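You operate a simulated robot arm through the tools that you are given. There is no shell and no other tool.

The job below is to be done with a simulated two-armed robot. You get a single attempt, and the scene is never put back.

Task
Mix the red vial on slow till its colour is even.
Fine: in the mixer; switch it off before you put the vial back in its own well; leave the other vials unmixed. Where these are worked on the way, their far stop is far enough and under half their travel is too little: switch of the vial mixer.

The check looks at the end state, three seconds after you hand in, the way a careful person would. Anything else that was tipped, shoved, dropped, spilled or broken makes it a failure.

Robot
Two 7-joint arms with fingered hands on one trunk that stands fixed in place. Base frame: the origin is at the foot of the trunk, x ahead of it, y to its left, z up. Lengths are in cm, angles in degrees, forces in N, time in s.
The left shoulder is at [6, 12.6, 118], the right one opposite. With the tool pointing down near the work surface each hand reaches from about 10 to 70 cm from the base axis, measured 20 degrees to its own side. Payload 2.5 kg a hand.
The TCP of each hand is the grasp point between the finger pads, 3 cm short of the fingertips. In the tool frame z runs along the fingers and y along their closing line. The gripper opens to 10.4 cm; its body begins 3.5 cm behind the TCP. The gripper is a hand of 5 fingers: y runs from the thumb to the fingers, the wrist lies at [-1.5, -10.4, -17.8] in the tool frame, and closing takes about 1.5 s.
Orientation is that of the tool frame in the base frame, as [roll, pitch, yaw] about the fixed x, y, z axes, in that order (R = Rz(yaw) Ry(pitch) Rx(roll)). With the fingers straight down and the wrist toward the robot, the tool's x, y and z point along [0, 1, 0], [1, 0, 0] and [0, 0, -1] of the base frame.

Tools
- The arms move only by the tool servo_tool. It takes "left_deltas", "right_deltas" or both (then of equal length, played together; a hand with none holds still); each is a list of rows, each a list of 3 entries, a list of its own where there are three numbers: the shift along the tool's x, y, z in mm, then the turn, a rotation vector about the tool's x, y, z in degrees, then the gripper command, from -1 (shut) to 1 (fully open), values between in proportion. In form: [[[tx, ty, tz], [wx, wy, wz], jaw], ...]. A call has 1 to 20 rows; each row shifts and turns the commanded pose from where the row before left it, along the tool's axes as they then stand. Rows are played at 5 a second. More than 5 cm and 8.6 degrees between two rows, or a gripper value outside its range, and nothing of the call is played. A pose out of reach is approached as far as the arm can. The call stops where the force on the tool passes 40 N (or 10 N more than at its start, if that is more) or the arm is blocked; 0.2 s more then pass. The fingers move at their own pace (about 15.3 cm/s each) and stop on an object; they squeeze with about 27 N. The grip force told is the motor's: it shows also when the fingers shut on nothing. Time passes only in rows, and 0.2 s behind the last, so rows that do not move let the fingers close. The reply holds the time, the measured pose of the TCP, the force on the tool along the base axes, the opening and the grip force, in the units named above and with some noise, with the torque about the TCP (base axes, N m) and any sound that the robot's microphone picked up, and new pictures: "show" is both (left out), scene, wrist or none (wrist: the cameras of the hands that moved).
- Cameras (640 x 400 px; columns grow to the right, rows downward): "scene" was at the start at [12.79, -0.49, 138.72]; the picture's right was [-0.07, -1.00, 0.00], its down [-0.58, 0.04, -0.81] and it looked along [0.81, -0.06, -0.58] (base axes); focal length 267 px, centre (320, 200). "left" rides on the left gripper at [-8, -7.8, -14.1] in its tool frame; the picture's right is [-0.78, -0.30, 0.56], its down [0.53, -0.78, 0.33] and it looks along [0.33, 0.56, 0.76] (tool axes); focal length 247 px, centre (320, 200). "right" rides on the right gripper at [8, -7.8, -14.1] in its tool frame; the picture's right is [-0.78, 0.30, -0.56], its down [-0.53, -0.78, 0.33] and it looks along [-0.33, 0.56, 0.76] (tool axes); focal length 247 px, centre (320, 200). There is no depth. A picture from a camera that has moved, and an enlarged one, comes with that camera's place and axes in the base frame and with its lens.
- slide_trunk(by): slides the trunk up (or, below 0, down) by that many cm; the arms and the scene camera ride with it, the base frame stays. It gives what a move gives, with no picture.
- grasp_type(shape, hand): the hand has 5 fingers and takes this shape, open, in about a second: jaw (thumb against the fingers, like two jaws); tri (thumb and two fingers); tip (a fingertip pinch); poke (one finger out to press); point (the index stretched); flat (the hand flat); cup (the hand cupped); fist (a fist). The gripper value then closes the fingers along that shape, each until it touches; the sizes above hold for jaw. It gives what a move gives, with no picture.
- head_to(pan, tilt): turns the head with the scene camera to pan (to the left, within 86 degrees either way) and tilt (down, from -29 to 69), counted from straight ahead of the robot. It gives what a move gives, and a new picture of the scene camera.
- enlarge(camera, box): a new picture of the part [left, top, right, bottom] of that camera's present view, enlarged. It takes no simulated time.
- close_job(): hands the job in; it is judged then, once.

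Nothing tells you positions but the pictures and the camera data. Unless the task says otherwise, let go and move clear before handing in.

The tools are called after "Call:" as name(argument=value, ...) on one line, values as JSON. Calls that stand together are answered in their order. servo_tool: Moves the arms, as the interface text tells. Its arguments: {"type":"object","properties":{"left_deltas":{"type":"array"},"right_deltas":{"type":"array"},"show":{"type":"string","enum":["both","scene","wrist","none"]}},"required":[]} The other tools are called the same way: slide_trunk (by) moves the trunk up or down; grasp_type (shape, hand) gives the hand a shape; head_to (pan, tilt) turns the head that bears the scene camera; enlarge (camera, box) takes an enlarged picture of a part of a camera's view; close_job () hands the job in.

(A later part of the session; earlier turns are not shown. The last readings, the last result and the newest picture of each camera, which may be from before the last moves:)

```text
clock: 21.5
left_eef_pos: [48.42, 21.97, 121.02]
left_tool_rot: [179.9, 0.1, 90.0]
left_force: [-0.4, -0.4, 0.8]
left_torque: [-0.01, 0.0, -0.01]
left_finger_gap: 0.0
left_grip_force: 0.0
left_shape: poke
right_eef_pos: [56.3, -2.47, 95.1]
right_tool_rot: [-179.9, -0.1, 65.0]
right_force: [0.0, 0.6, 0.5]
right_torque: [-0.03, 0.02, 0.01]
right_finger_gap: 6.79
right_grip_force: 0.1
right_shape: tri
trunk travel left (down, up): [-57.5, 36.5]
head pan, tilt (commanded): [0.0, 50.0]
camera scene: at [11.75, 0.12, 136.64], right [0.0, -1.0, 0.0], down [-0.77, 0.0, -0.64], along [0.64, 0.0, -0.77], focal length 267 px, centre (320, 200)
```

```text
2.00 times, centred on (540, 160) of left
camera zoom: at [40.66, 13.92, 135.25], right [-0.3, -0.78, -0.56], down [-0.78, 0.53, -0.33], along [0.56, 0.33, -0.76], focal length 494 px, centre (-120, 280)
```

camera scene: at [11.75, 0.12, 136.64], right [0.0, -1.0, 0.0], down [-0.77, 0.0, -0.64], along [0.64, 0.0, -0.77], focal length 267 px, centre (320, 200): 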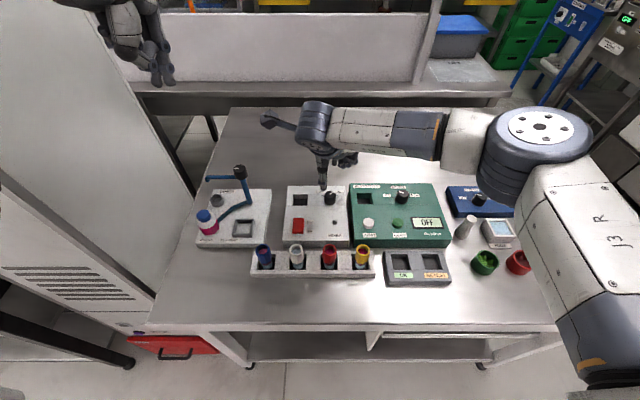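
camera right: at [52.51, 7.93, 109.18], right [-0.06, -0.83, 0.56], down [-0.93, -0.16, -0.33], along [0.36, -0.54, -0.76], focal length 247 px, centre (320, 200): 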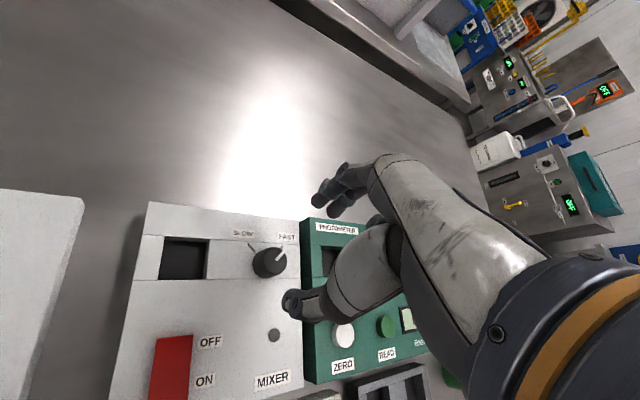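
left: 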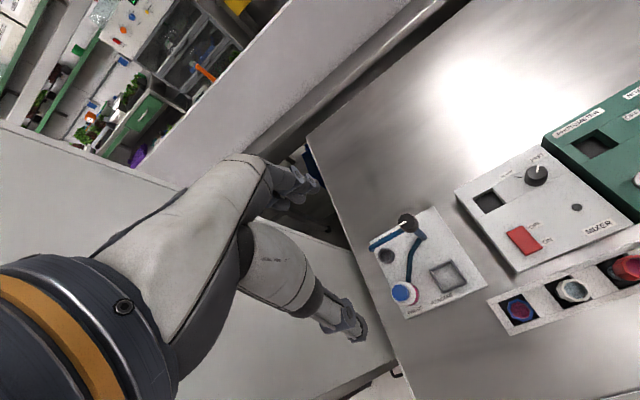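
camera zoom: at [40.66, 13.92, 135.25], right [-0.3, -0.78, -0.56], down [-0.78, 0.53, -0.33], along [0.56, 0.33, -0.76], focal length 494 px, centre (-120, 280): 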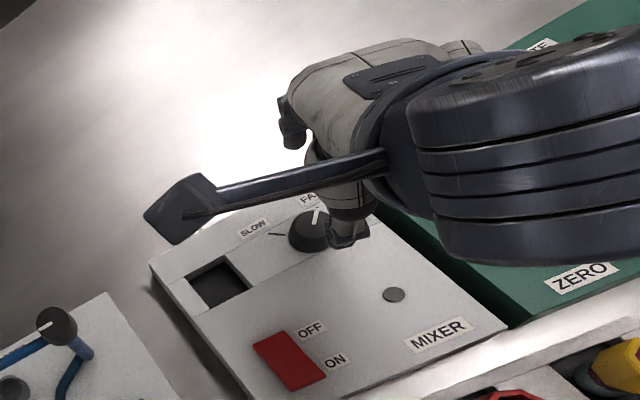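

The knob's measured place agrees with the wrist view. I'll descend to just above it and check that thumb and fingers straddle it.

Call:
servo_tool(right_deltas=[[[0, 0, 20], [0, 0, 0], 0.2], [[0, 0, 20], [0, 0, 0], 0.2], [[0, 0, 20], [0, 0, 0], 0.2], [[0, 0, 0], [0, 0, 0], 0.2]], show="wrist")

Call:
enlarge(camera="right", box=[220, 140, 400, 320])

Call:
enlarge(camera="scene", box=[280, 120, 380, 220])

Call:
enlarge(camera="left", box=[480, 120, 600, 240])

```text
clock: 22.5
left_eef_pos: [48.37, 21.98, 121.1]
left_tool_rot: [-179.9, 0.0, 90.1]
left_force: [-0.7, 0.6, -0.5]
left_torque: [0.0, 0.01, -0.01]
left_finger_gap: 0.01
left_grip_force: 0.2
left_shape: poke
right_eef_pos: [56.11, -2.41, 89.1]
right_tool_rot: [-179.9, 0.0, 65.0]
right_force: [-0.3, 0.6, -0.2]
right_torque: [-0.02, 0.01, 0.0]
right_finger_gap: 6.28
right_grip_force: 0.0
right_shape: tri
trunk travel left (down, up): [-57.5, 36.5]
head pan, tilt (commanded): [0.0, 50.0]
camera right: at [52.42, 8.01, 103.18], right [-0.06, -0.83, 0.56], down [-0.93, -0.16, -0.33], along [0.36, -0.54, -0.76], focal length 247 px, centre (320, 200)
```

right: 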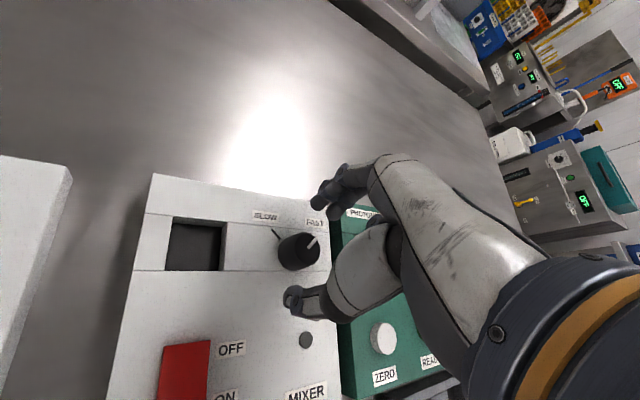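

```text
2.22 times, centred on (310, 230) of right
camera zoom: at [52.42, 8.01, 103.18], right [-0.06, -0.83, 0.56], down [-0.93, -0.16, -0.33], along [0.36, -0.54, -0.76], focal length 549 px, centre (342, 133)
```

zoom: 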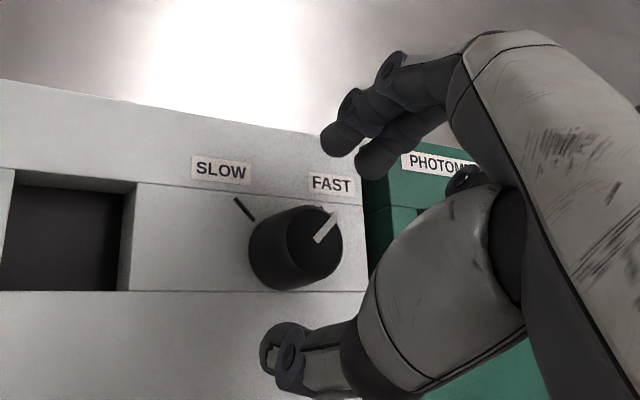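

```text
4.00 times, centred on (330, 170) of scene
camera zoom: at [11.74, 0.11, 136.63], right [0.0, -1.0, 0.0], down [-0.77, 0.0, -0.64], along [0.64, 0.0, -0.77], focal length 1067 px, centre (280, 320)
```

zoom: 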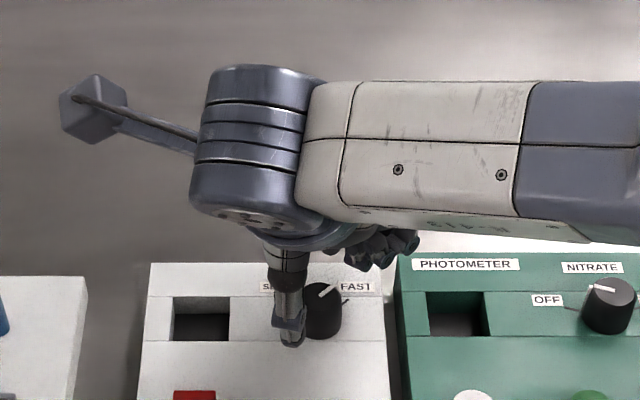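

```text
3.33 times, centred on (540, 180) of left
camera zoom: at [40.65, 13.92, 135.25], right [-0.3, -0.78, -0.56], down [-0.78, 0.53, -0.33], along [0.56, 0.33, -0.76], focal length 823 px, centre (-413, 267)
```

zoom: 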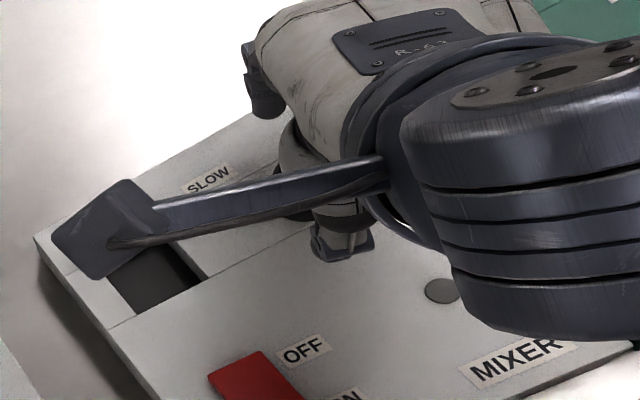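

The knob sits between thumb and fingers. I'll go down 2.2 cm and close on it.

Call:
servo_tool(right_deltas=[[[0, 1, 8], [0, 0, 0], 0.2], [[0, 0, 8], [0, 0, 0], 0.2], [[0, 0, 6], [0, 0, 0], 0.2], [[0, 0, 0], [0, 0, 0], 0.2]], show="wrist")

Call:
enlarge(camera="right", box=[220, 140, 400, 320])

```text
clock: 23.5
left_eef_pos: [48.4, 21.96, 121.14]
left_tool_rot: [179.9, 0.0, 90.0]
left_force: [0.1, -0.5, -0.8]
left_torque: [0.0, -0.02, 0.01]
left_finger_gap: 0.0
left_grip_force: 0.0
left_shape: poke
right_eef_pos: [56.23, -2.52, 86.93]
right_tool_rot: [179.9, -0.1, 65.0]
right_force: [0.5, -0.4, 0.9]
right_torque: [0.01, -0.01, 0.0]
right_finger_gap: 6.29
right_grip_force: 0.1
right_shape: tri
trunk travel left (down, up): [-57.5, 36.5]
head pan, tilt (commanded): [0.0, 50.0]
camera right: at [52.58, 7.9, 100.96], right [-0.06, -0.83, 0.56], down [-0.93, -0.16, -0.33], along [0.36, -0.54, -0.76], focal length 247 px, centre (320, 200)
```

right: 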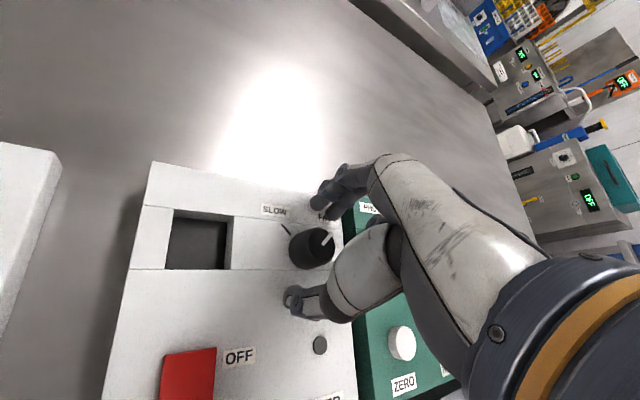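

```text
2.22 times, centred on (310, 230) of right
camera zoom: at [52.58, 7.9, 100.96], right [-0.06, -0.83, 0.56], down [-0.93, -0.16, -0.33], along [0.36, -0.54, -0.76], focal length 549 px, centre (342, 133)
```

zoom: 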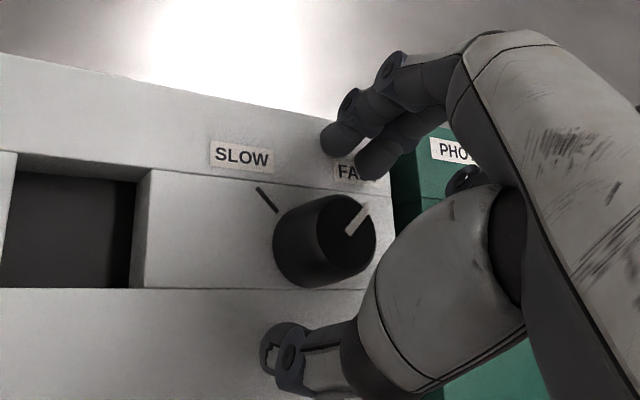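

Clearances look good with no contact. I'll close the fingers on the knob.

Call:
servo_tool(right_deltas=[[[0, 0, 0], [0, 0, 0], -0.2], [[0, 0, 0], [0, 0, 0], -0.4], [[0, 0, 0], [0, 0, 0], -0.6], [[0, 0, 0], [0, 0, 0], -0.8], [[0, 0, 0], [0, 0, 0], -1], [[0, 0, 0], [0, 0, 0], -1], [[0, 0, 0], [0, 0, 0], -1], [[0, 0, 0], [0, 0, 0], -1]], show="wrist")

Call:
enlarge(camera="right", box=[220, 140, 400, 320])

Call:
enlarge(camera="scene", box=[280, 120, 380, 220])

```text
clock: 25.3
left_eef_pos: [48.4, 22.09, 121.17]
left_tool_rot: [-180.0, 0.1, 89.9]
left_force: [-0.2, -0.3, -1.0]
left_torque: [0.02, 0.02, 0.02]
left_finger_gap: 0.0
left_grip_force: 0.0
left_shape: poke
right_eef_pos: [56.21, -2.51, 86.87]
right_tool_rot: [179.9, 0.0, 65.0]
right_force: [-3.0, 2.3, -1.9]
right_torque: [0.07, 0.07, 0.04]
right_finger_gap: 1.95
right_grip_force: 27.7
right_shape: tri
trunk travel left (down, up): [-57.5, 36.5]
head pan, tilt (commanded): [0.0, 50.0]
camera right: at [52.54, 7.93, 100.96], right [-0.06, -0.83, 0.56], down [-0.93, -0.16, -0.33], along [0.36, -0.54, -0.76], focal length 247 px, centre (320, 200)
```

right: 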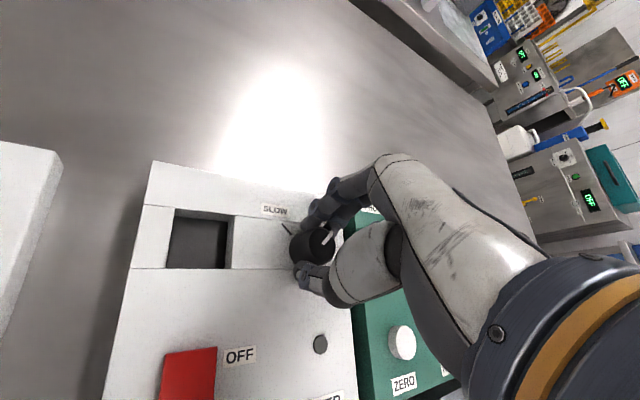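

```text
2.22 times, centred on (310, 230) of right
camera zoom: at [52.54, 7.93, 100.96], right [-0.06, -0.83, 0.56], down [-0.93, -0.16, -0.33], along [0.36, -0.54, -0.76], focal length 549 px, centre (342, 133)
```

zoom: 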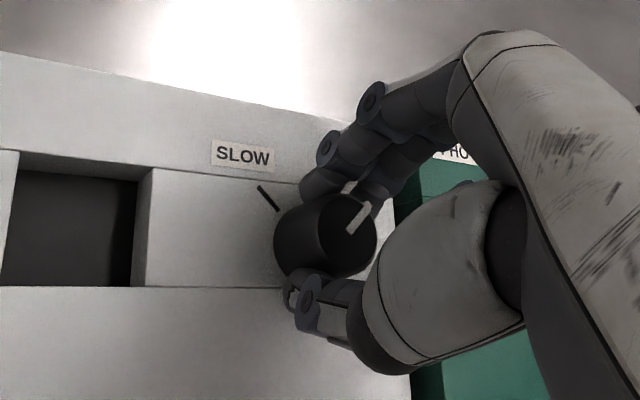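

```text
4.00 times, centred on (330, 170) of scene
camera zoom: at [11.73, 0.13, 136.63], right [0.0, -1.0, 0.0], down [-0.77, 0.0, -0.64], along [0.64, 0.0, -0.77], focal length 1067 px, centre (280, 320)
```

zoom: 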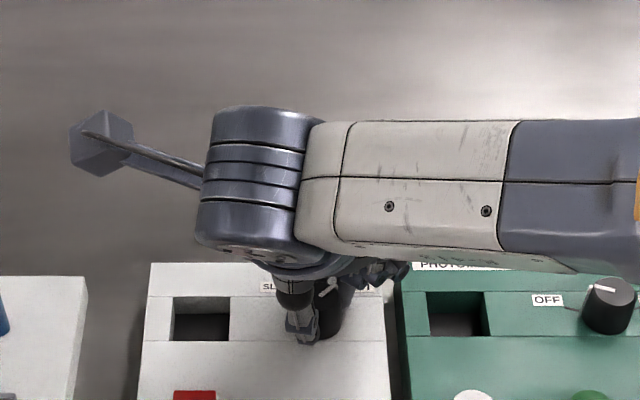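

The knob is gripped (27.7 N, small side force). Now I'll twist about 48° toward SLOW (counter-clockwise from above) and check.

Call:
servo_tool(right_deltas=[[[0, 0, 0], [0, 0, -6], -1], [[0, 0, 0], [0, 0, -6], -1], [[0, 0, 0], [0, 0, -6], -1], [[0, 0, 0], [0, 0, -6], -1], [[0, 0, 0], [0, 0, -6], -1], [[0, 0, 0], [0, 0, -6], -1], [[0, 0, 0], [0, 0, -6], -1], [[0, 0, 0], [0, 0, -6], -1], [[0, 0, 0], [0, 0, 0], -1]], show="wrist")

Call:
enlarge(camera="right", box=[220, 140, 400, 320])

Call:
enlarge(camera="scene", box=[280, 120, 380, 220])

```text
clock: 27.3
left_eef_pos: [48.4, 22.08, 121.13]
left_tool_rot: [-179.9, 0.0, 89.9]
left_force: [0.0, 0.0, 0.1]
left_torque: [-0.02, 0.03, -0.02]
left_finger_gap: 0.03
left_grip_force: 0.0
left_shape: poke
right_eef_pos: [56.35, -2.61, 86.86]
right_tool_rot: [180.0, 0.1, 113.1]
right_force: [-4.9, 1.7, -1.8]
right_torque: [0.03, 0.19, 0.0]
right_finger_gap: 1.96
right_grip_force: 27.3
right_shape: tri
trunk travel left (down, up): [-57.5, 36.5]
head pan, tilt (commanded): [0.0, 50.0]
camera right: at [45.98, 1.72, 100.97], right [0.58, -0.6, 0.56], down [-0.51, -0.8, -0.33], along [0.64, -0.09, -0.76], focal length 247 px, centre (320, 200)
```

right: 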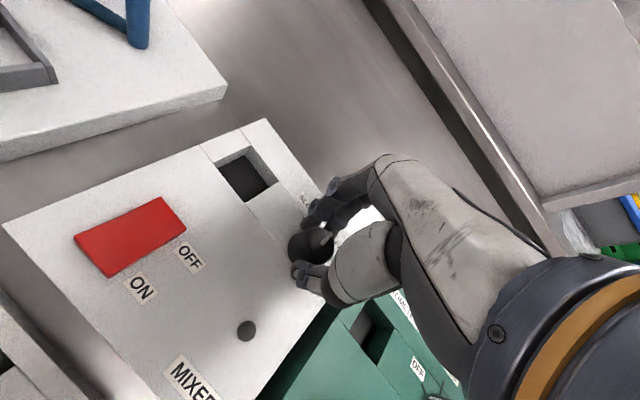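

```text
2.22 times, centred on (310, 230) of right
camera zoom: at [45.98, 1.72, 100.97], right [0.58, -0.6, 0.56], down [-0.51, -0.8, -0.33], along [0.64, -0.09, -0.76], focal length 549 px, centre (342, 133)
```

zoom: 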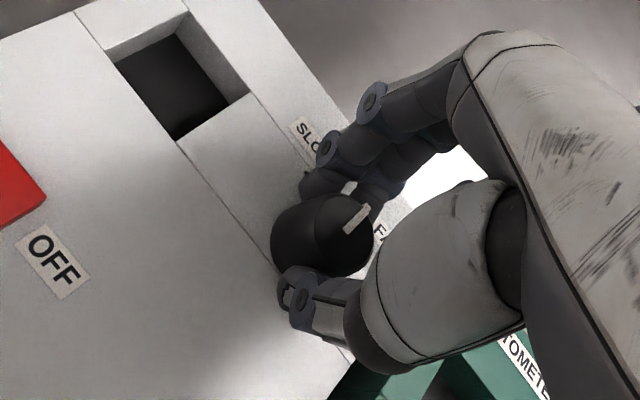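

```text
4.00 times, centred on (330, 170) of scene
camera zoom: at [11.7, 0.13, 136.64], right [0.0, -1.0, 0.0], down [-0.77, 0.0, -0.64], along [0.64, 0.0, -0.77], focal length 1067 px, centre (280, 320)
```

zoom: 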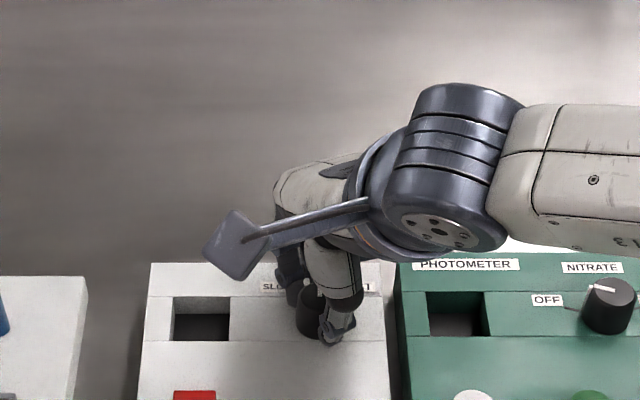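

The knob turned with the hand. SLOW is another ≈42° on; I'll continue.

Call:
servo_tool(right_deltas=[[[0, 0, 0], [0, 0, -6], -1], [[0, 0, 0], [0, 0, -6], -1], [[0, 0, 0], [0, 0, -6], -1], [[0, 0, 0], [0, 0, -6], -1], [[0, 0, 0], [0, 0, -6], -1], [[0, 0, 0], [0, 0, -6], -1], [[0, 0, 0], [0, 0, -6], -1], [[0, 0, 0], [0, 0, 0], -1]], show="wrist")

Call:
enlarge(camera="right", box=[220, 140, 400, 320])

Call:
enlarge(camera="scene", box=[280, 120, 380, 220])

Call:
enlarge(camera="left", box=[480, 120, 600, 240])

```text
clock: 29.1
left_eef_pos: [48.35, 22.06, 121.14]
left_tool_rot: [180.0, 0.0, 90.0]
left_force: [-0.7, 0.7, -0.3]
left_torque: [0.04, 0.01, 0.03]
left_finger_gap: 0.02
left_grip_force: 0.1
left_shape: poke
right_eef_pos: [56.34, -2.51, 86.91]
right_tool_rot: [-180.0, 0.0, 131.0]
right_force: [-5.8, 4.8, -1.5]
right_torque: [0.1, 0.13, -0.02]
right_finger_gap: 1.94
right_grip_force: 27.0
right_shape: tri
right hand out of reach, approached as far as the arm can: row 4, 5, 6, 7
trunk travel left (down, up): [-57.5, 36.5]
head pan, tilt (commanded): [0.0, 50.0]
camera right: at [45.18, -1.65, 100.98], right [0.73, -0.39, 0.56], down [-0.24, -0.91, -0.33], along [0.64, 0.11, -0.76], focal length 247 px, centre (320, 200)
```

right: 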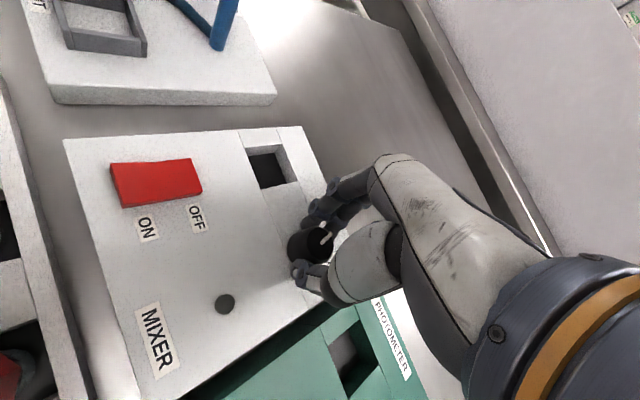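

```text
2.22 times, centred on (310, 230) of right
camera zoom: at [45.18, -1.65, 100.98], right [0.73, -0.39, 0.56], down [-0.24, -0.91, -0.33], along [0.64, 0.11, -0.76], focal length 549 px, centre (342, 133)
```

zoom: 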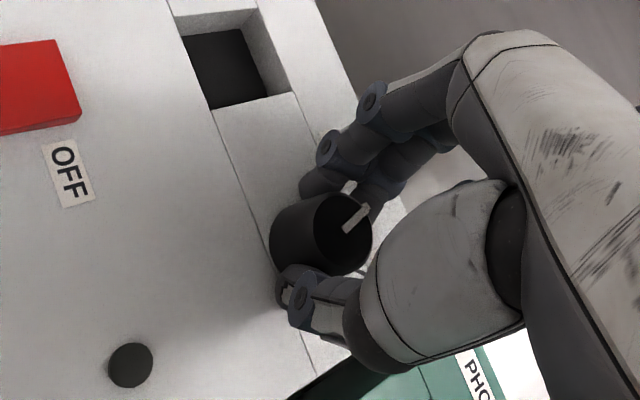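

```text
4.00 times, centred on (330, 170) of scene
camera zoom: at [11.7, 0.15, 136.64], right [0.0, -1.0, 0.0], down [-0.77, 0.0, -0.64], along [0.64, 0.0, -0.77], focal length 1067 px, centre (280, 320)
```

zoom: 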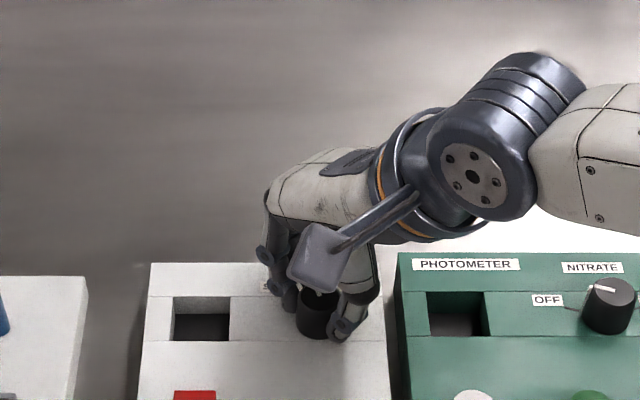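

```text
3.33 times, centred on (540, 180) of left
camera zoom: at [40.61, 13.96, 135.26], right [-0.3, -0.78, -0.56], down [-0.78, 0.53, -0.33], along [0.56, 0.33, -0.76], focal length 823 px, centre (-413, 267)
```

zoom: 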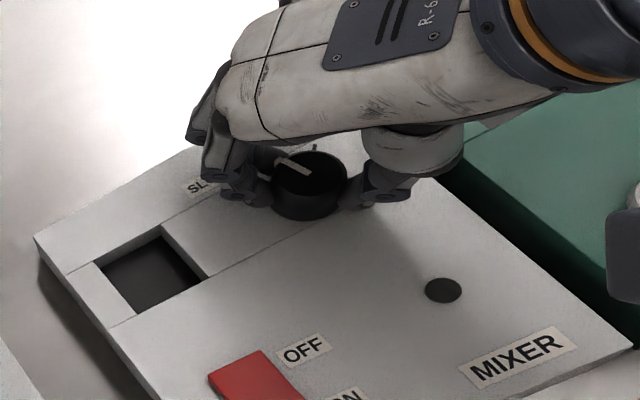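

The right wrist reached its turning limit at yaw 131, so the knob is about 66° round (24° short). I'll open, turn back, and regrip for the remainder.

Call:
servo_tool(right_deltas=[[[0, 0, 0], [0, 0, 0], -0.5], [[0, 0, 0], [0, 0, 0], -0.2], [[0, 0, 0], [0, 0, 0], 0.1], [[0, 0, 0], [0, 0, 0], 0.2], [[0, 0, 0], [0, 0, 0], 0.2], [[0, 0, 0], [0, 0, 0], 0.2]], show="wrist")

Call:
enlarge(camera="left", box=[480, 120, 600, 240])

```text
clock: 30.5
left_eef_pos: [48.35, 21.97, 121.08]
left_tool_rot: [-180.0, 0.1, 90.1]
left_force: [0.4, -0.1, 0.2]
left_torque: [0.01, -0.01, 0.0]
left_finger_gap: 0.0
left_grip_force: 0.1
left_shape: poke
right_eef_pos: [56.25, -2.68, 86.9]
right_tool_rot: [-180.0, 0.0, 131.1]
right_force: [-0.3, 0.6, -0.9]
right_torque: [-0.01, 0.02, -0.01]
right_finger_gap: 6.19
right_grip_force: 0.2
right_shape: tri
trunk travel left (down, up): [-57.5, 36.5]
head pan, tilt (commanded): [0.0, 50.0]
camera right: at [45.22, -1.69, 100.97], right [0.73, -0.39, 0.56], down [-0.24, -0.91, -0.33], along [0.64, 0.11, -0.76], focal length 247 px, centre (320, 200)
```

right: 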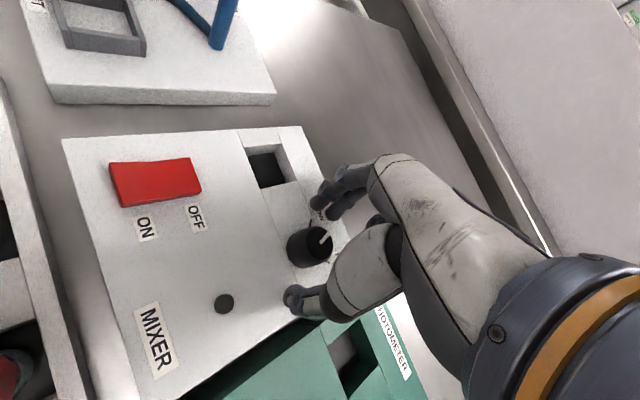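

```text
3.33 times, centred on (540, 180) of left
camera zoom: at [40.65, 13.92, 135.25], right [-0.3, -0.78, -0.56], down [-0.78, 0.53, -0.33], along [0.56, 0.33, -0.76], focal length 823 px, centre (-413, 267)
```

zoom: 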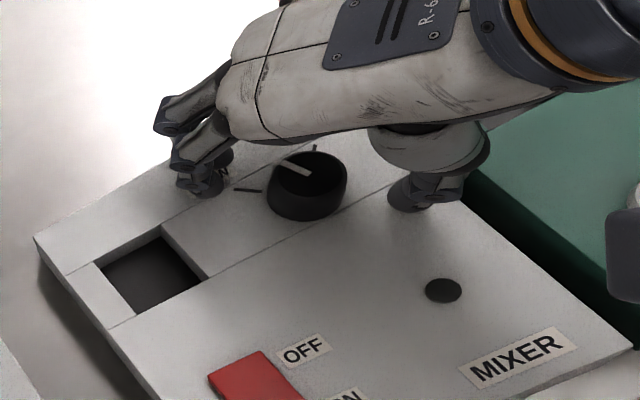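

Fingers are open and clear; the pointer is now nearer SLOW. Rotating the hand back about 50° for a second bite.

Call:
servo_tool(right_deltas=[[[0, 0, 0], [0, 0, 8], 0.2], [[0, 0, 0], [0, 0, 8], 0.2], [[0, 0, 0], [0, 0, 8], 0.2], [[0, 0, 0], [0, 0, 8], 0.2], [[0, 0, 0], [0, 0, 8], 0.2], [[0, 0, 0], [0, 0, 8], 0.2], [[0, 0, 0], [0, 0, 0], 0.2]], show="wrist")

Call:
enlarge(camera="right", box=[220, 140, 400, 320])

```text
clock: 32.1
left_eef_pos: [48.39, 21.95, 121.16]
left_tool_rot: [-180.0, 0.0, 90.0]
left_force: [0.2, -0.1, 1.5]
left_torque: [0.01, -0.01, -0.01]
left_finger_gap: 0.02
left_grip_force: 0.0
left_shape: poke
right_eef_pos: [56.27, -2.55, 86.84]
right_tool_rot: [-180.0, 0.0, 82.9]
right_force: [-0.7, -0.5, 0.6]
right_torque: [-0.01, 0.0, 0.01]
right_finger_gap: 6.2
right_grip_force: 0.1
right_shape: tri
trunk travel left (down, up): [-57.5, 36.5]
head pan, tilt (commanded): [0.0, 50.0]
camera right: at [49.63, 6.33, 100.95], right [0.2, -0.81, 0.56], down [-0.84, -0.43, -0.33], along [0.51, -0.4, -0.76], focal length 247 px, centre (320, 200)
```

right: 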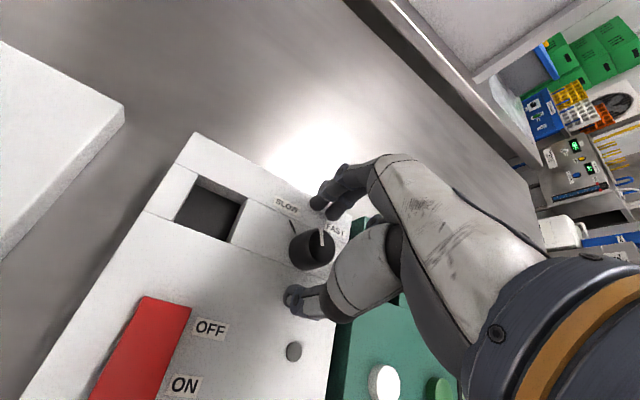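

```text
2.22 times, centred on (310, 230) of right
camera zoom: at [49.63, 6.33, 100.95], right [0.2, -0.81, 0.56], down [-0.84, -0.43, -0.33], along [0.51, -0.4, -0.76], focal length 549 px, centre (342, 133)
```

zoom: 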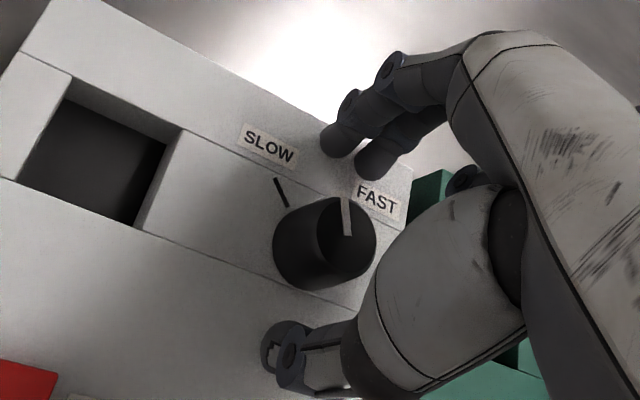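

The commanded yaw follows the real one (now 83). I'll grip again and turn another 24°.

Call:
servo_tool(right_deltas=[[[0, 0, 0], [0, 0, 0], -0.2], [[0, 0, 0], [0, 0, 0], -0.4], [[0, 0, 0], [0, 0, 0], -0.6], [[0, 0, 0], [0, 0, 0], -0.8], [[0, 0, 0], [0, 0, 0], -1], [[0, 0, 0], [0, 0, 0], -1], [[0, 0, 0], [0, 0, 0], -1], [[0, 0, 0], [0, 0, -6], -1], [[0, 0, 0], [0, 0, -6], -1], [[0, 0, 0], [0, 0, -6], -1], [[0, 0, 0], [0, 0, -6], -1], [[0, 0, 0], [0, 0, 0], -1], [[0, 0, 0], [0, 0, 0], -0.4], [[0, 0, 0], [0, 0, 0], 0], [[0, 0, 0], [0, 0, 0], 0.2], [[0, 0, 0], [0, 0, 0], 0.2], [[0, 0, 0], [0, 0, 0], 0.2]], show="wrist")

Call:
enlarge(camera="right", box=[220, 140, 400, 320])

Call:
enlarge(camera="left", box=[480, 120, 600, 240])

```text
clock: 35.7
left_eef_pos: [48.34, 21.87, 121.12]
left_tool_rot: [180.0, 0.0, 90.0]
left_force: [0.0, 0.7, 0.5]
left_torque: [0.0, 0.01, -0.01]
left_finger_gap: 0.0
left_grip_force: 0.1
left_shape: poke
right_eef_pos: [56.32, -2.51, 86.94]
right_tool_rot: [-179.9, 0.0, 107.1]
right_force: [0.4, -0.6, 0.2]
right_torque: [0.01, -0.01, -0.02]
right_finger_gap: 6.19
right_grip_force: 0.0
right_shape: tri
trunk travel left (down, up): [-57.5, 36.5]
head pan, tilt (commanded): [0.0, 50.0]
camera right: at [46.6, 2.79, 100.99], right [0.51, -0.66, 0.56], down [-0.59, -0.74, -0.33], along [0.63, -0.16, -0.76], focal length 247 px, centre (320, 200)
```

right: 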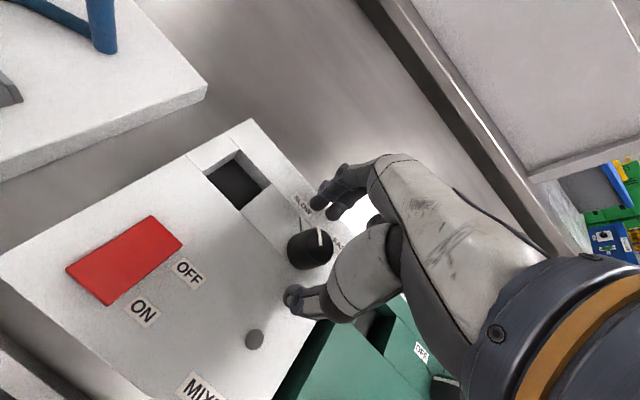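

```text
2.22 times, centred on (310, 230) of right
camera zoom: at [46.6, 2.79, 100.99], right [0.51, -0.66, 0.56], down [-0.59, -0.74, -0.33], along [0.63, -0.16, -0.76], focal length 549 px, centre (342, 133)
```

zoom: 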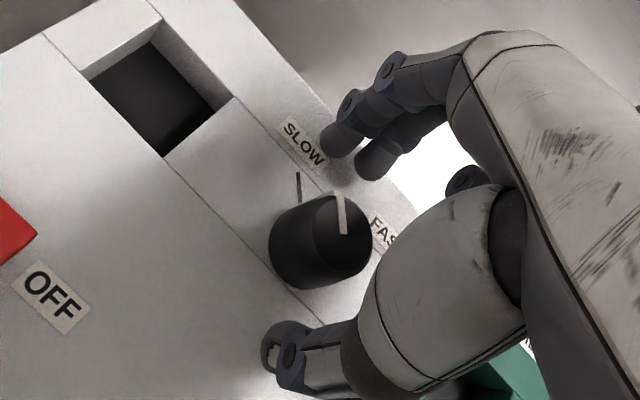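

```text
3.33 times, centred on (540, 180) of left
camera zoom: at [40.66, 13.92, 135.25], right [-0.3, -0.78, -0.56], down [-0.78, 0.53, -0.33], along [0.56, 0.33, -0.76], focal length 823 px, centre (-413, 267)
```

zoom: 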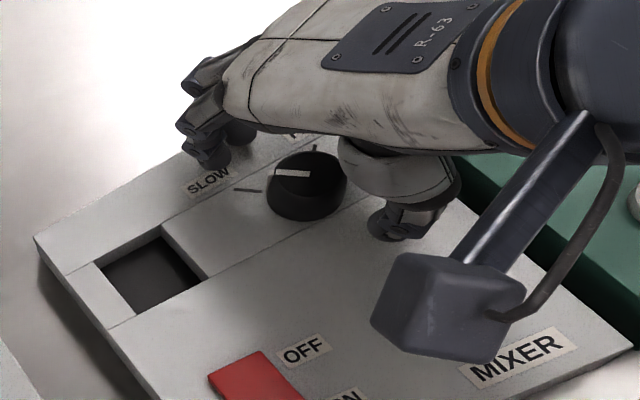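

The pointer now lines up with the SLOW tick. I'll lift, rotate back to yaw 90 and verify from the scene camera.

Call:
servo_tool(right_deltas=[[[0, 0, -30], [0, 0, 0], 0.2], [[0, 0, -40], [0, 0, 0], 0.2], [[0, 0, -40], [0, 0, 0], 0.2], [[0, 0, -40], [0, 0, 0], 0.2], [[0, 0, 0], [0, 0, 8.5], 0.2], [[0, 0, 0], [0, 0, 8.5], 0.2], [[1, -42, 0], [0, 0, 0], 0.2], [[1, -42, 0], [0, 0, 0], 0.2], [[2, -42, 0], [0, 0, 0], 0.2], [[2, -42, 0], [0, 0, 0], 0.2], [[0, 0, 0], [0, 0, 0], 0.2]], show="scene")

Call:
enlarge(camera="left", box=[480, 120, 600, 240])

Call:
enlarge(camera="right", box=[180, 100, 400, 340])

```text
clock: 38.1
left_eef_pos: [48.36, 21.94, 121.01]
left_tool_rot: [179.9, 0.0, 90.0]
left_force: [-0.2, -0.3, -0.1]
left_torque: [-0.03, 0.01, 0.03]
left_finger_gap: 0.0
left_grip_force: 0.1
left_shape: poke
right_eef_pos: [39.39, -1.77, 101.91]
right_tool_rot: [180.0, 0.0, 90.0]
right_force: [0.2, 0.7, 0.6]
right_torque: [-0.01, 0.01, -0.02]
right_finger_gap: 6.2
right_grip_force: 0.0
right_shape: tri
trunk travel left (down, up): [-57.5, 36.5]
head pan, tilt (commanded): [0.0, 50.0]
camera scene: at [11.75, 0.1, 136.63], right [0.0, -1.0, 0.0], down [-0.77, 0.0, -0.64], along [0.64, 0.0, -0.77], focal length 267 px, centre (320, 200)
```

scene: 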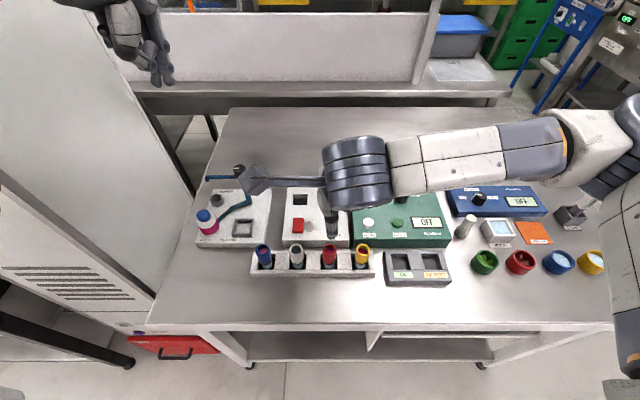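

```text
3.33 times, centred on (540, 180) of left
camera zoom: at [40.66, 13.92, 135.25], right [-0.3, -0.78, -0.56], down [-0.78, 0.53, -0.33], along [0.56, 0.33, -0.76], focal length 823 px, centre (-413, 267)
```

zoom: 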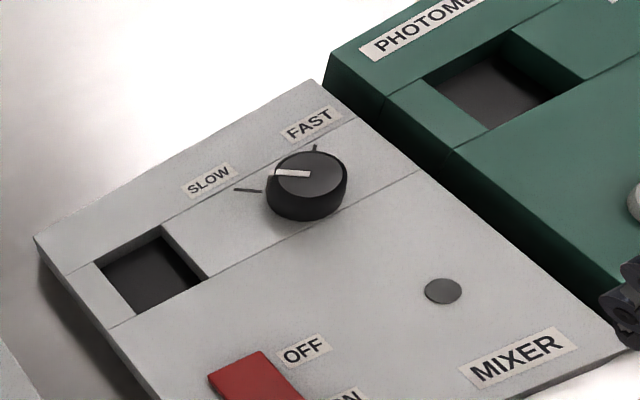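

```text
1.67 times, centred on (290, 220) of right
camera zoom: at [31.67, 6.08, 115.82], right [0.3, -0.78, 0.56], down [-0.78, -0.53, -0.33], along [0.56, -0.33, -0.76], focal length 412 px, centre (370, 167)
```

zoom: 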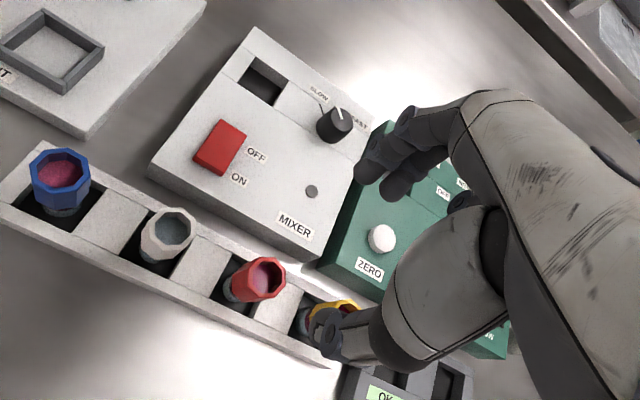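

The knob clearly points to SLOW. The red vial's rim appears exactly where predicted, so I'll descend over it in steps.

Call:
servo_tool(right_deltas=[[[-1, 2, 25], [0, 0, 0], 0.2], [[0, 0, 25], [0, 0, 0], 0.2], [[0, 0, 25], [0, 0, 0], 0.2], [[0, 0, 14], [0, 0, 0], 0.2], [[0, 0, 0], [0, 0, 0], 0.2]], show="wrist")

Call:
enlarge(camera="right", box=[200, 140, 400, 340])

Call:
enlarge(camera="scene", box=[270, 160, 390, 280])

Call:
enlarge(camera="left", box=[540, 160, 640, 300])

```text
clock: 39.3
left_eef_pos: [48.33, 21.92, 121.09]
left_tool_rot: [-180.0, -0.1, 90.0]
left_force: [-0.3, 0.5, 0.4]
left_torque: [-0.03, 0.0, 0.0]
left_finger_gap: 0.0
left_grip_force: 0.0
left_shape: poke
right_eef_pos: [39.81, -2.07, 93.0]
right_tool_rot: [-180.0, 0.0, 90.1]
right_force: [0.8, 1.0, 0.5]
right_torque: [-0.04, 0.01, -0.04]
right_finger_gap: 6.22
right_grip_force: 0.1
right_shape: tri
trunk travel left (down, up): [-57.5, 36.5]
head pan, tilt (commanded): [0.0, 50.0]
camera right: at [31.98, 5.81, 107.01], right [0.3, -0.78, 0.56], down [-0.78, -0.53, -0.33], along [0.56, -0.33, -0.76], focal length 247 px, centre (320, 200)
```

right: 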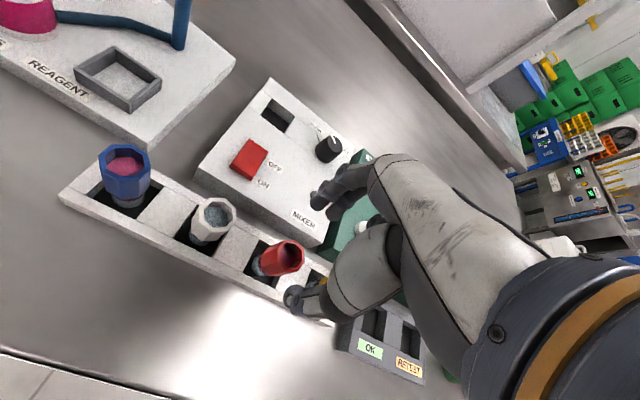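

```text
2.00 times, centred on (300, 240) of right
camera zoom: at [31.98, 5.81, 107.01], right [0.3, -0.78, 0.56], down [-0.78, -0.53, -0.33], along [0.56, -0.33, -0.76], focal length 494 px, centre (360, 120)
```

zoom: 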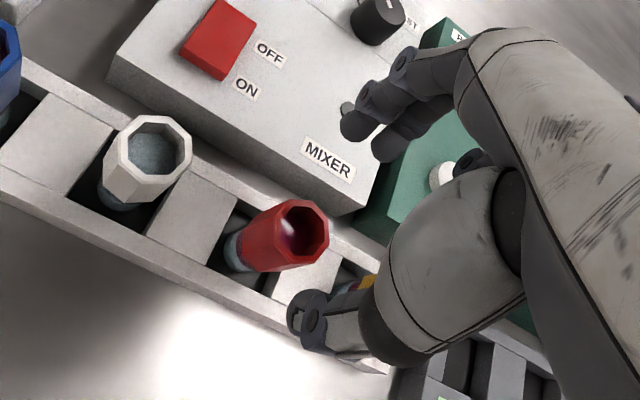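

```text
3.33 times, centred on (330, 220) of scene
camera zoom: at [11.74, 0.11, 136.63], right [0.0, -1.0, 0.0], down [-0.77, 0.0, -0.64], along [0.64, 0.0, -0.77], focal length 889 px, centre (287, 133)
```

zoom: 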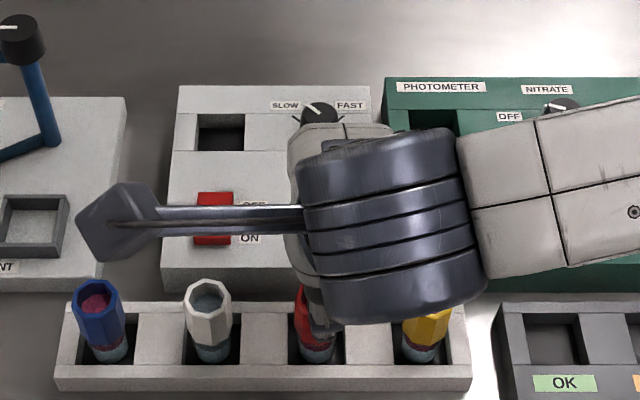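

```text
2.86 times, centred on (590, 230) of left
camera zoom: at [40.65, 13.92, 135.25], right [-0.3, -0.78, -0.56], down [-0.78, 0.53, -0.33], along [0.56, 0.33, -0.76], focal length 706 px, centre (-451, 114)
```

zoom: 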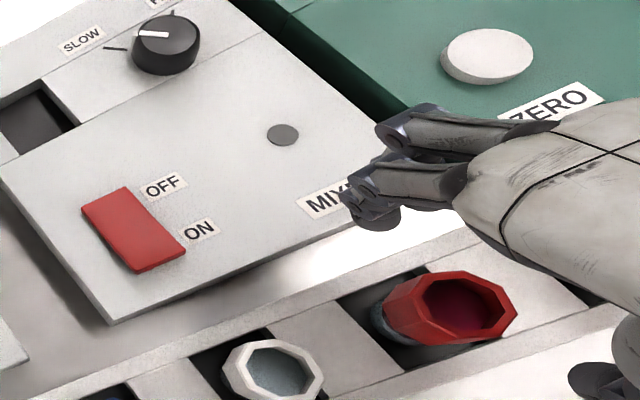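

Good view from the left camera: the vial is lined up between thumb and fingers. I'll narrow the opening a bit and lower further.

Call:
servo_tool(right_deltas=[[[0, 0, 10], [0, 0, 0], 0.1], [[0, 0, 15], [0, 0, 0], 0.05], [[0, 0, 15], [0, 0, 0], 0.05], [[0, 0, 0], [0, 0, 0], 0.05]], show="wrist")

Call:
enlarge(camera="right", box=[200, 140, 400, 340])

Call:
enlarge(camera="left", box=[560, 160, 640, 300])

```text
clock: 40.3
left_eef_pos: [48.39, 21.98, 121.1]
left_tool_rot: [-180.0, 0.1, 90.0]
left_force: [0.1, -0.4, -0.2]
left_torque: [0.0, 0.02, -0.01]
left_finger_gap: 0.0
left_grip_force: 0.1
left_shape: poke
right_eef_pos: [39.59, -2.17, 88.97]
right_tool_rot: [-180.0, -0.1, 90.0]
right_force: [-0.1, 0.5, -0.2]
right_torque: [0.01, 0.03, -0.01]
right_finger_gap: 5.48
right_grip_force: 0.1
right_shape: tri
trunk travel left (down, up): [-57.5, 36.5]
head pan, tilt (commanded): [0.0, 50.0]
camera right: at [31.97, 5.87, 103.02], right [0.3, -0.78, 0.56], down [-0.78, -0.53, -0.33], along [0.56, -0.33, -0.76], focal length 247 px, centre (320, 200)
```

right: 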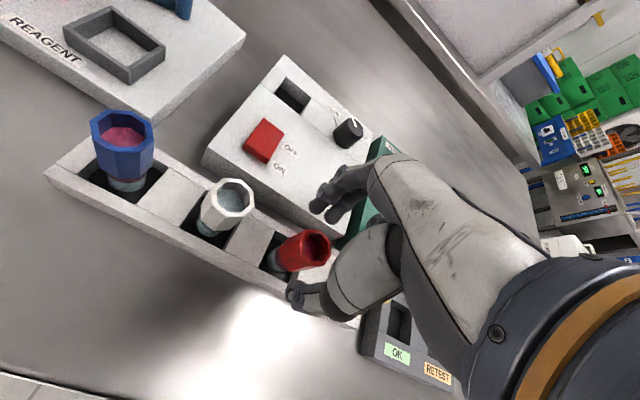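

```text
2.00 times, centred on (300, 240) of right
camera zoom: at [31.97, 5.87, 103.02], right [0.3, -0.78, 0.56], down [-0.78, -0.53, -0.33], along [0.56, -0.33, -0.76], focal length 494 px, centre (360, 120)
```

zoom: 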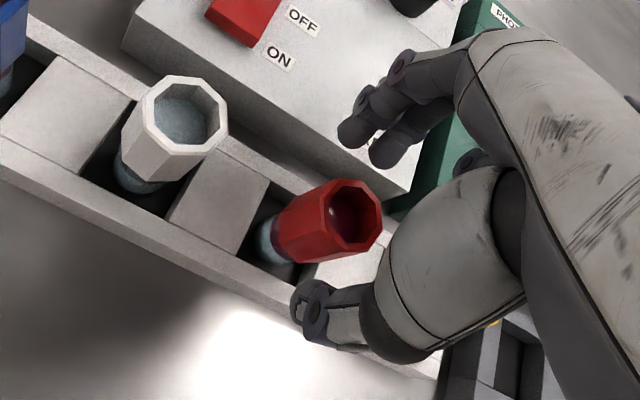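

```text
2.86 times, centred on (600, 230) of left
camera zoom: at [40.65, 13.92, 135.25], right [-0.3, -0.78, -0.56], down [-0.78, 0.53, -0.33], along [0.56, 0.33, -0.76], focal length 706 px, centre (-480, 114)
```

zoom: 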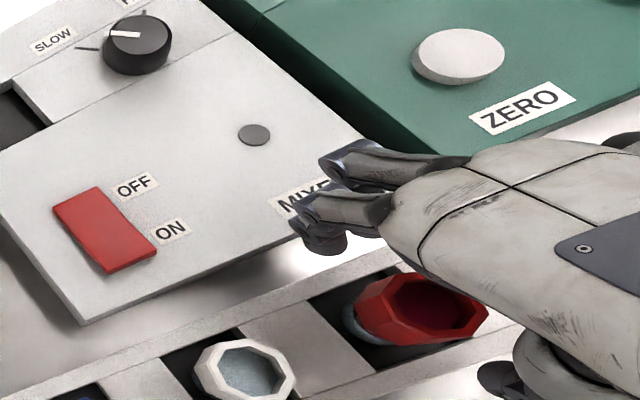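

The vial is nicely between the digits. I'll nudge slightly (−1 mm x, +2 mm y), lower to TCP z≈86.7, and check before closing.

Call:
servo_tool(right_deltas=[[[2, -1, 8], [0, 0, 0], 0.05], [[0, 0, 8], [0, 0, 0], 0.05], [[0, 0, 7], [0, 0, 0], 0.05], [[0, 0, 0], [0, 0, 0], 0.05]], show="wrist")

Call:
enlarge(camera="right", box=[240, 160, 400, 320])

Call:
enlarge(camera="left", box=[560, 160, 640, 300])

```text
clock: 41.3
left_eef_pos: [48.37, 21.99, 120.98]
left_tool_rot: [-180.0, 0.0, 90.0]
left_force: [0.3, -0.3, 0.8]
left_torque: [-0.02, -0.02, 0.0]
left_finger_gap: 0.01
left_grip_force: 0.1
left_shape: poke
right_eef_pos: [39.64, -1.85, 86.6]
right_tool_rot: [180.0, -0.1, 89.9]
right_force: [-0.2, -0.5, -0.6]
right_torque: [-0.01, 0.0, -0.01]
right_finger_gap: 5.48
right_grip_force: 0.2
right_shape: tri
trunk travel left (down, up): [-57.5, 36.5]
head pan, tilt (commanded): [0.0, 50.0]
camera right: at [31.92, 6.07, 100.67], right [0.3, -0.78, 0.56], down [-0.78, -0.53, -0.33], along [0.56, -0.33, -0.76], focal length 247 px, centre (320, 200)
```

right: 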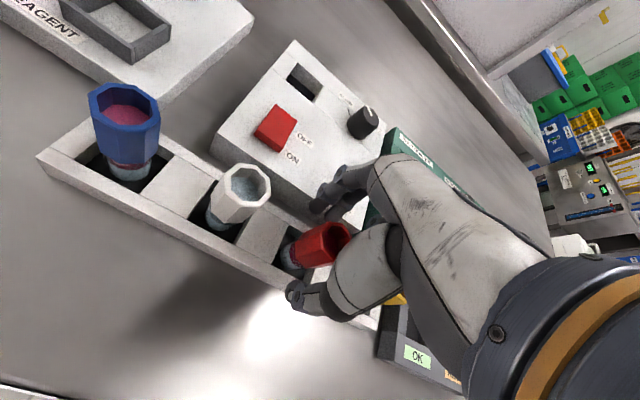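

```text
2.50 times, centred on (320, 240) of right
camera zoom: at [31.92, 6.07, 100.67], right [0.3, -0.78, 0.56], down [-0.78, -0.53, -0.33], along [0.56, -0.33, -0.76], focal length 617 px, centre (320, 100)
```

zoom: 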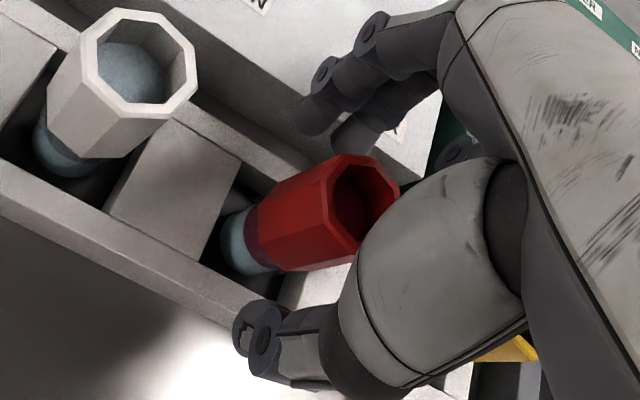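

```text
2.86 times, centred on (600, 230) of left
camera zoom: at [40.65, 13.92, 135.25], right [-0.3, -0.78, -0.56], down [-0.78, 0.53, -0.33], along [0.56, 0.33, -0.76], focal length 706 px, centre (-480, 114)
```

zoom: 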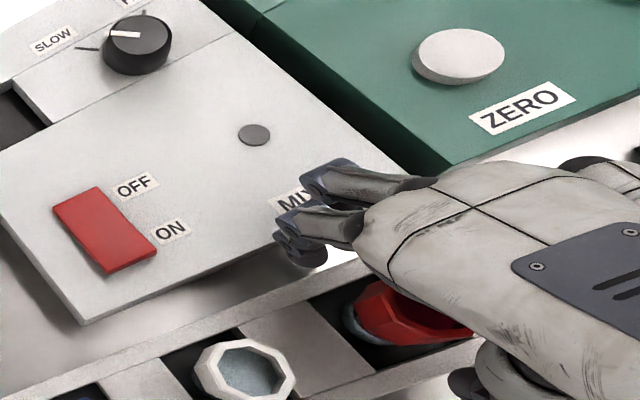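

Everything is centred and clear of the neighbours. Closing the fingers on the red collar now.

Call:
servo_tool(right_deltas=[[[0, 0, 0], [0, 0, 0], -0.1], [[0, 0, 0], [0, 0, 0], -0.2], [[0, 0, 0], [0, 0, 0], -0.3], [[0, 0, 0], [0, 0, 0], -0.4], [[0, 0, 0], [0, 0, 0], -0.5], [[0, 0, 0], [0, 0, 0], -0.6], [[0, 0, 0], [0, 0, 0], -0.8], [[0, 0, 0], [0, 0, 0], -1], [[0, 0, 0], [0, 0, 0], -1], [[0, 0, 0], [0, 0, 0], -1], [[0, 0, 0], [0, 0, 0], -1]], show="wrist")

Call:
enlarge(camera="right", box=[240, 160, 400, 320])

Call:
enlarge(camera="left", box=[560, 160, 640, 300])

```text
clock: 43.7
left_eef_pos: [48.42, 22.04, 121.09]
left_tool_rot: [-180.0, 0.0, 90.0]
left_force: [0.7, -0.6, -0.2]
left_torque: [-0.02, 0.02, 0.03]
left_finger_gap: 0.0
left_grip_force: 0.0
left_shape: poke
right_eef_pos: [39.61, -1.76, 86.71]
right_tool_rot: [-180.0, 0.0, 90.0]
right_force: [0.9, -0.2, -0.3]
right_torque: [-0.01, 0.02, 0.02]
right_finger_gap: 2.1
right_grip_force: 27.1
right_shape: tri
trunk travel left (down, up): [-57.5, 36.5]
head pan, tilt (commanded): [0.0, 50.0]
camera right: at [31.92, 6.07, 100.69], right [0.3, -0.78, 0.56], down [-0.78, -0.53, -0.33], along [0.56, -0.33, -0.76], focal length 247 px, centre (320, 200)
```

right: 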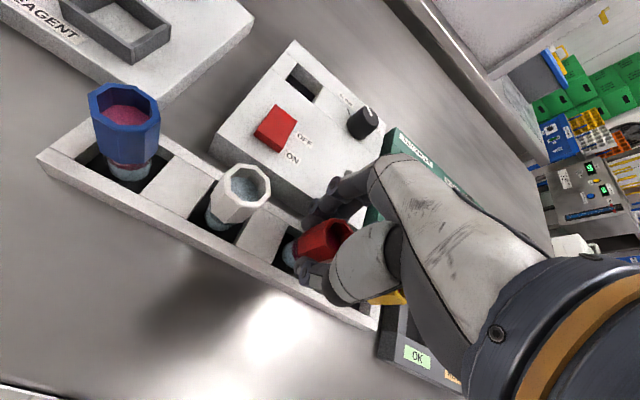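

```text
2.50 times, centred on (320, 240) of right
camera zoom: at [31.92, 6.07, 100.69], right [0.3, -0.78, 0.56], down [-0.78, -0.53, -0.33], along [0.56, -0.33, -0.76], focal length 617 px, centre (320, 100)
```

zoom: 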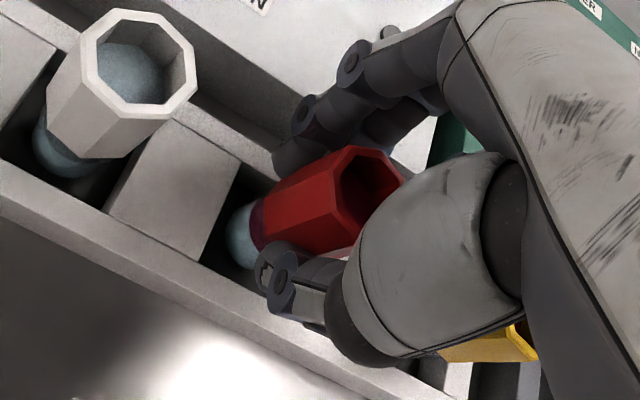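

```text
2.86 times, centred on (600, 230) of left
camera zoom: at [40.66, 13.92, 135.25], right [-0.3, -0.78, -0.56], down [-0.78, 0.53, -0.33], along [0.56, 0.33, -0.76], focal length 706 px, centre (-480, 114)
```

zoom: 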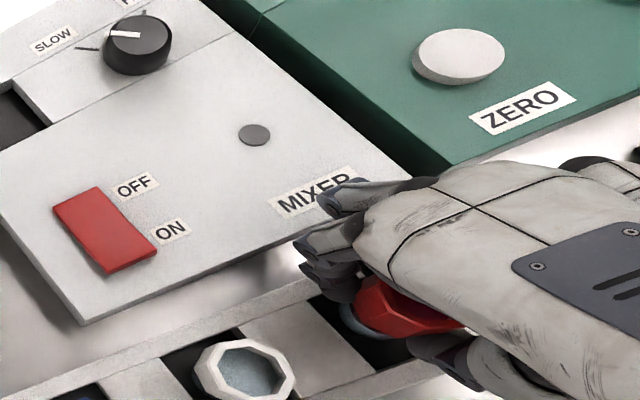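

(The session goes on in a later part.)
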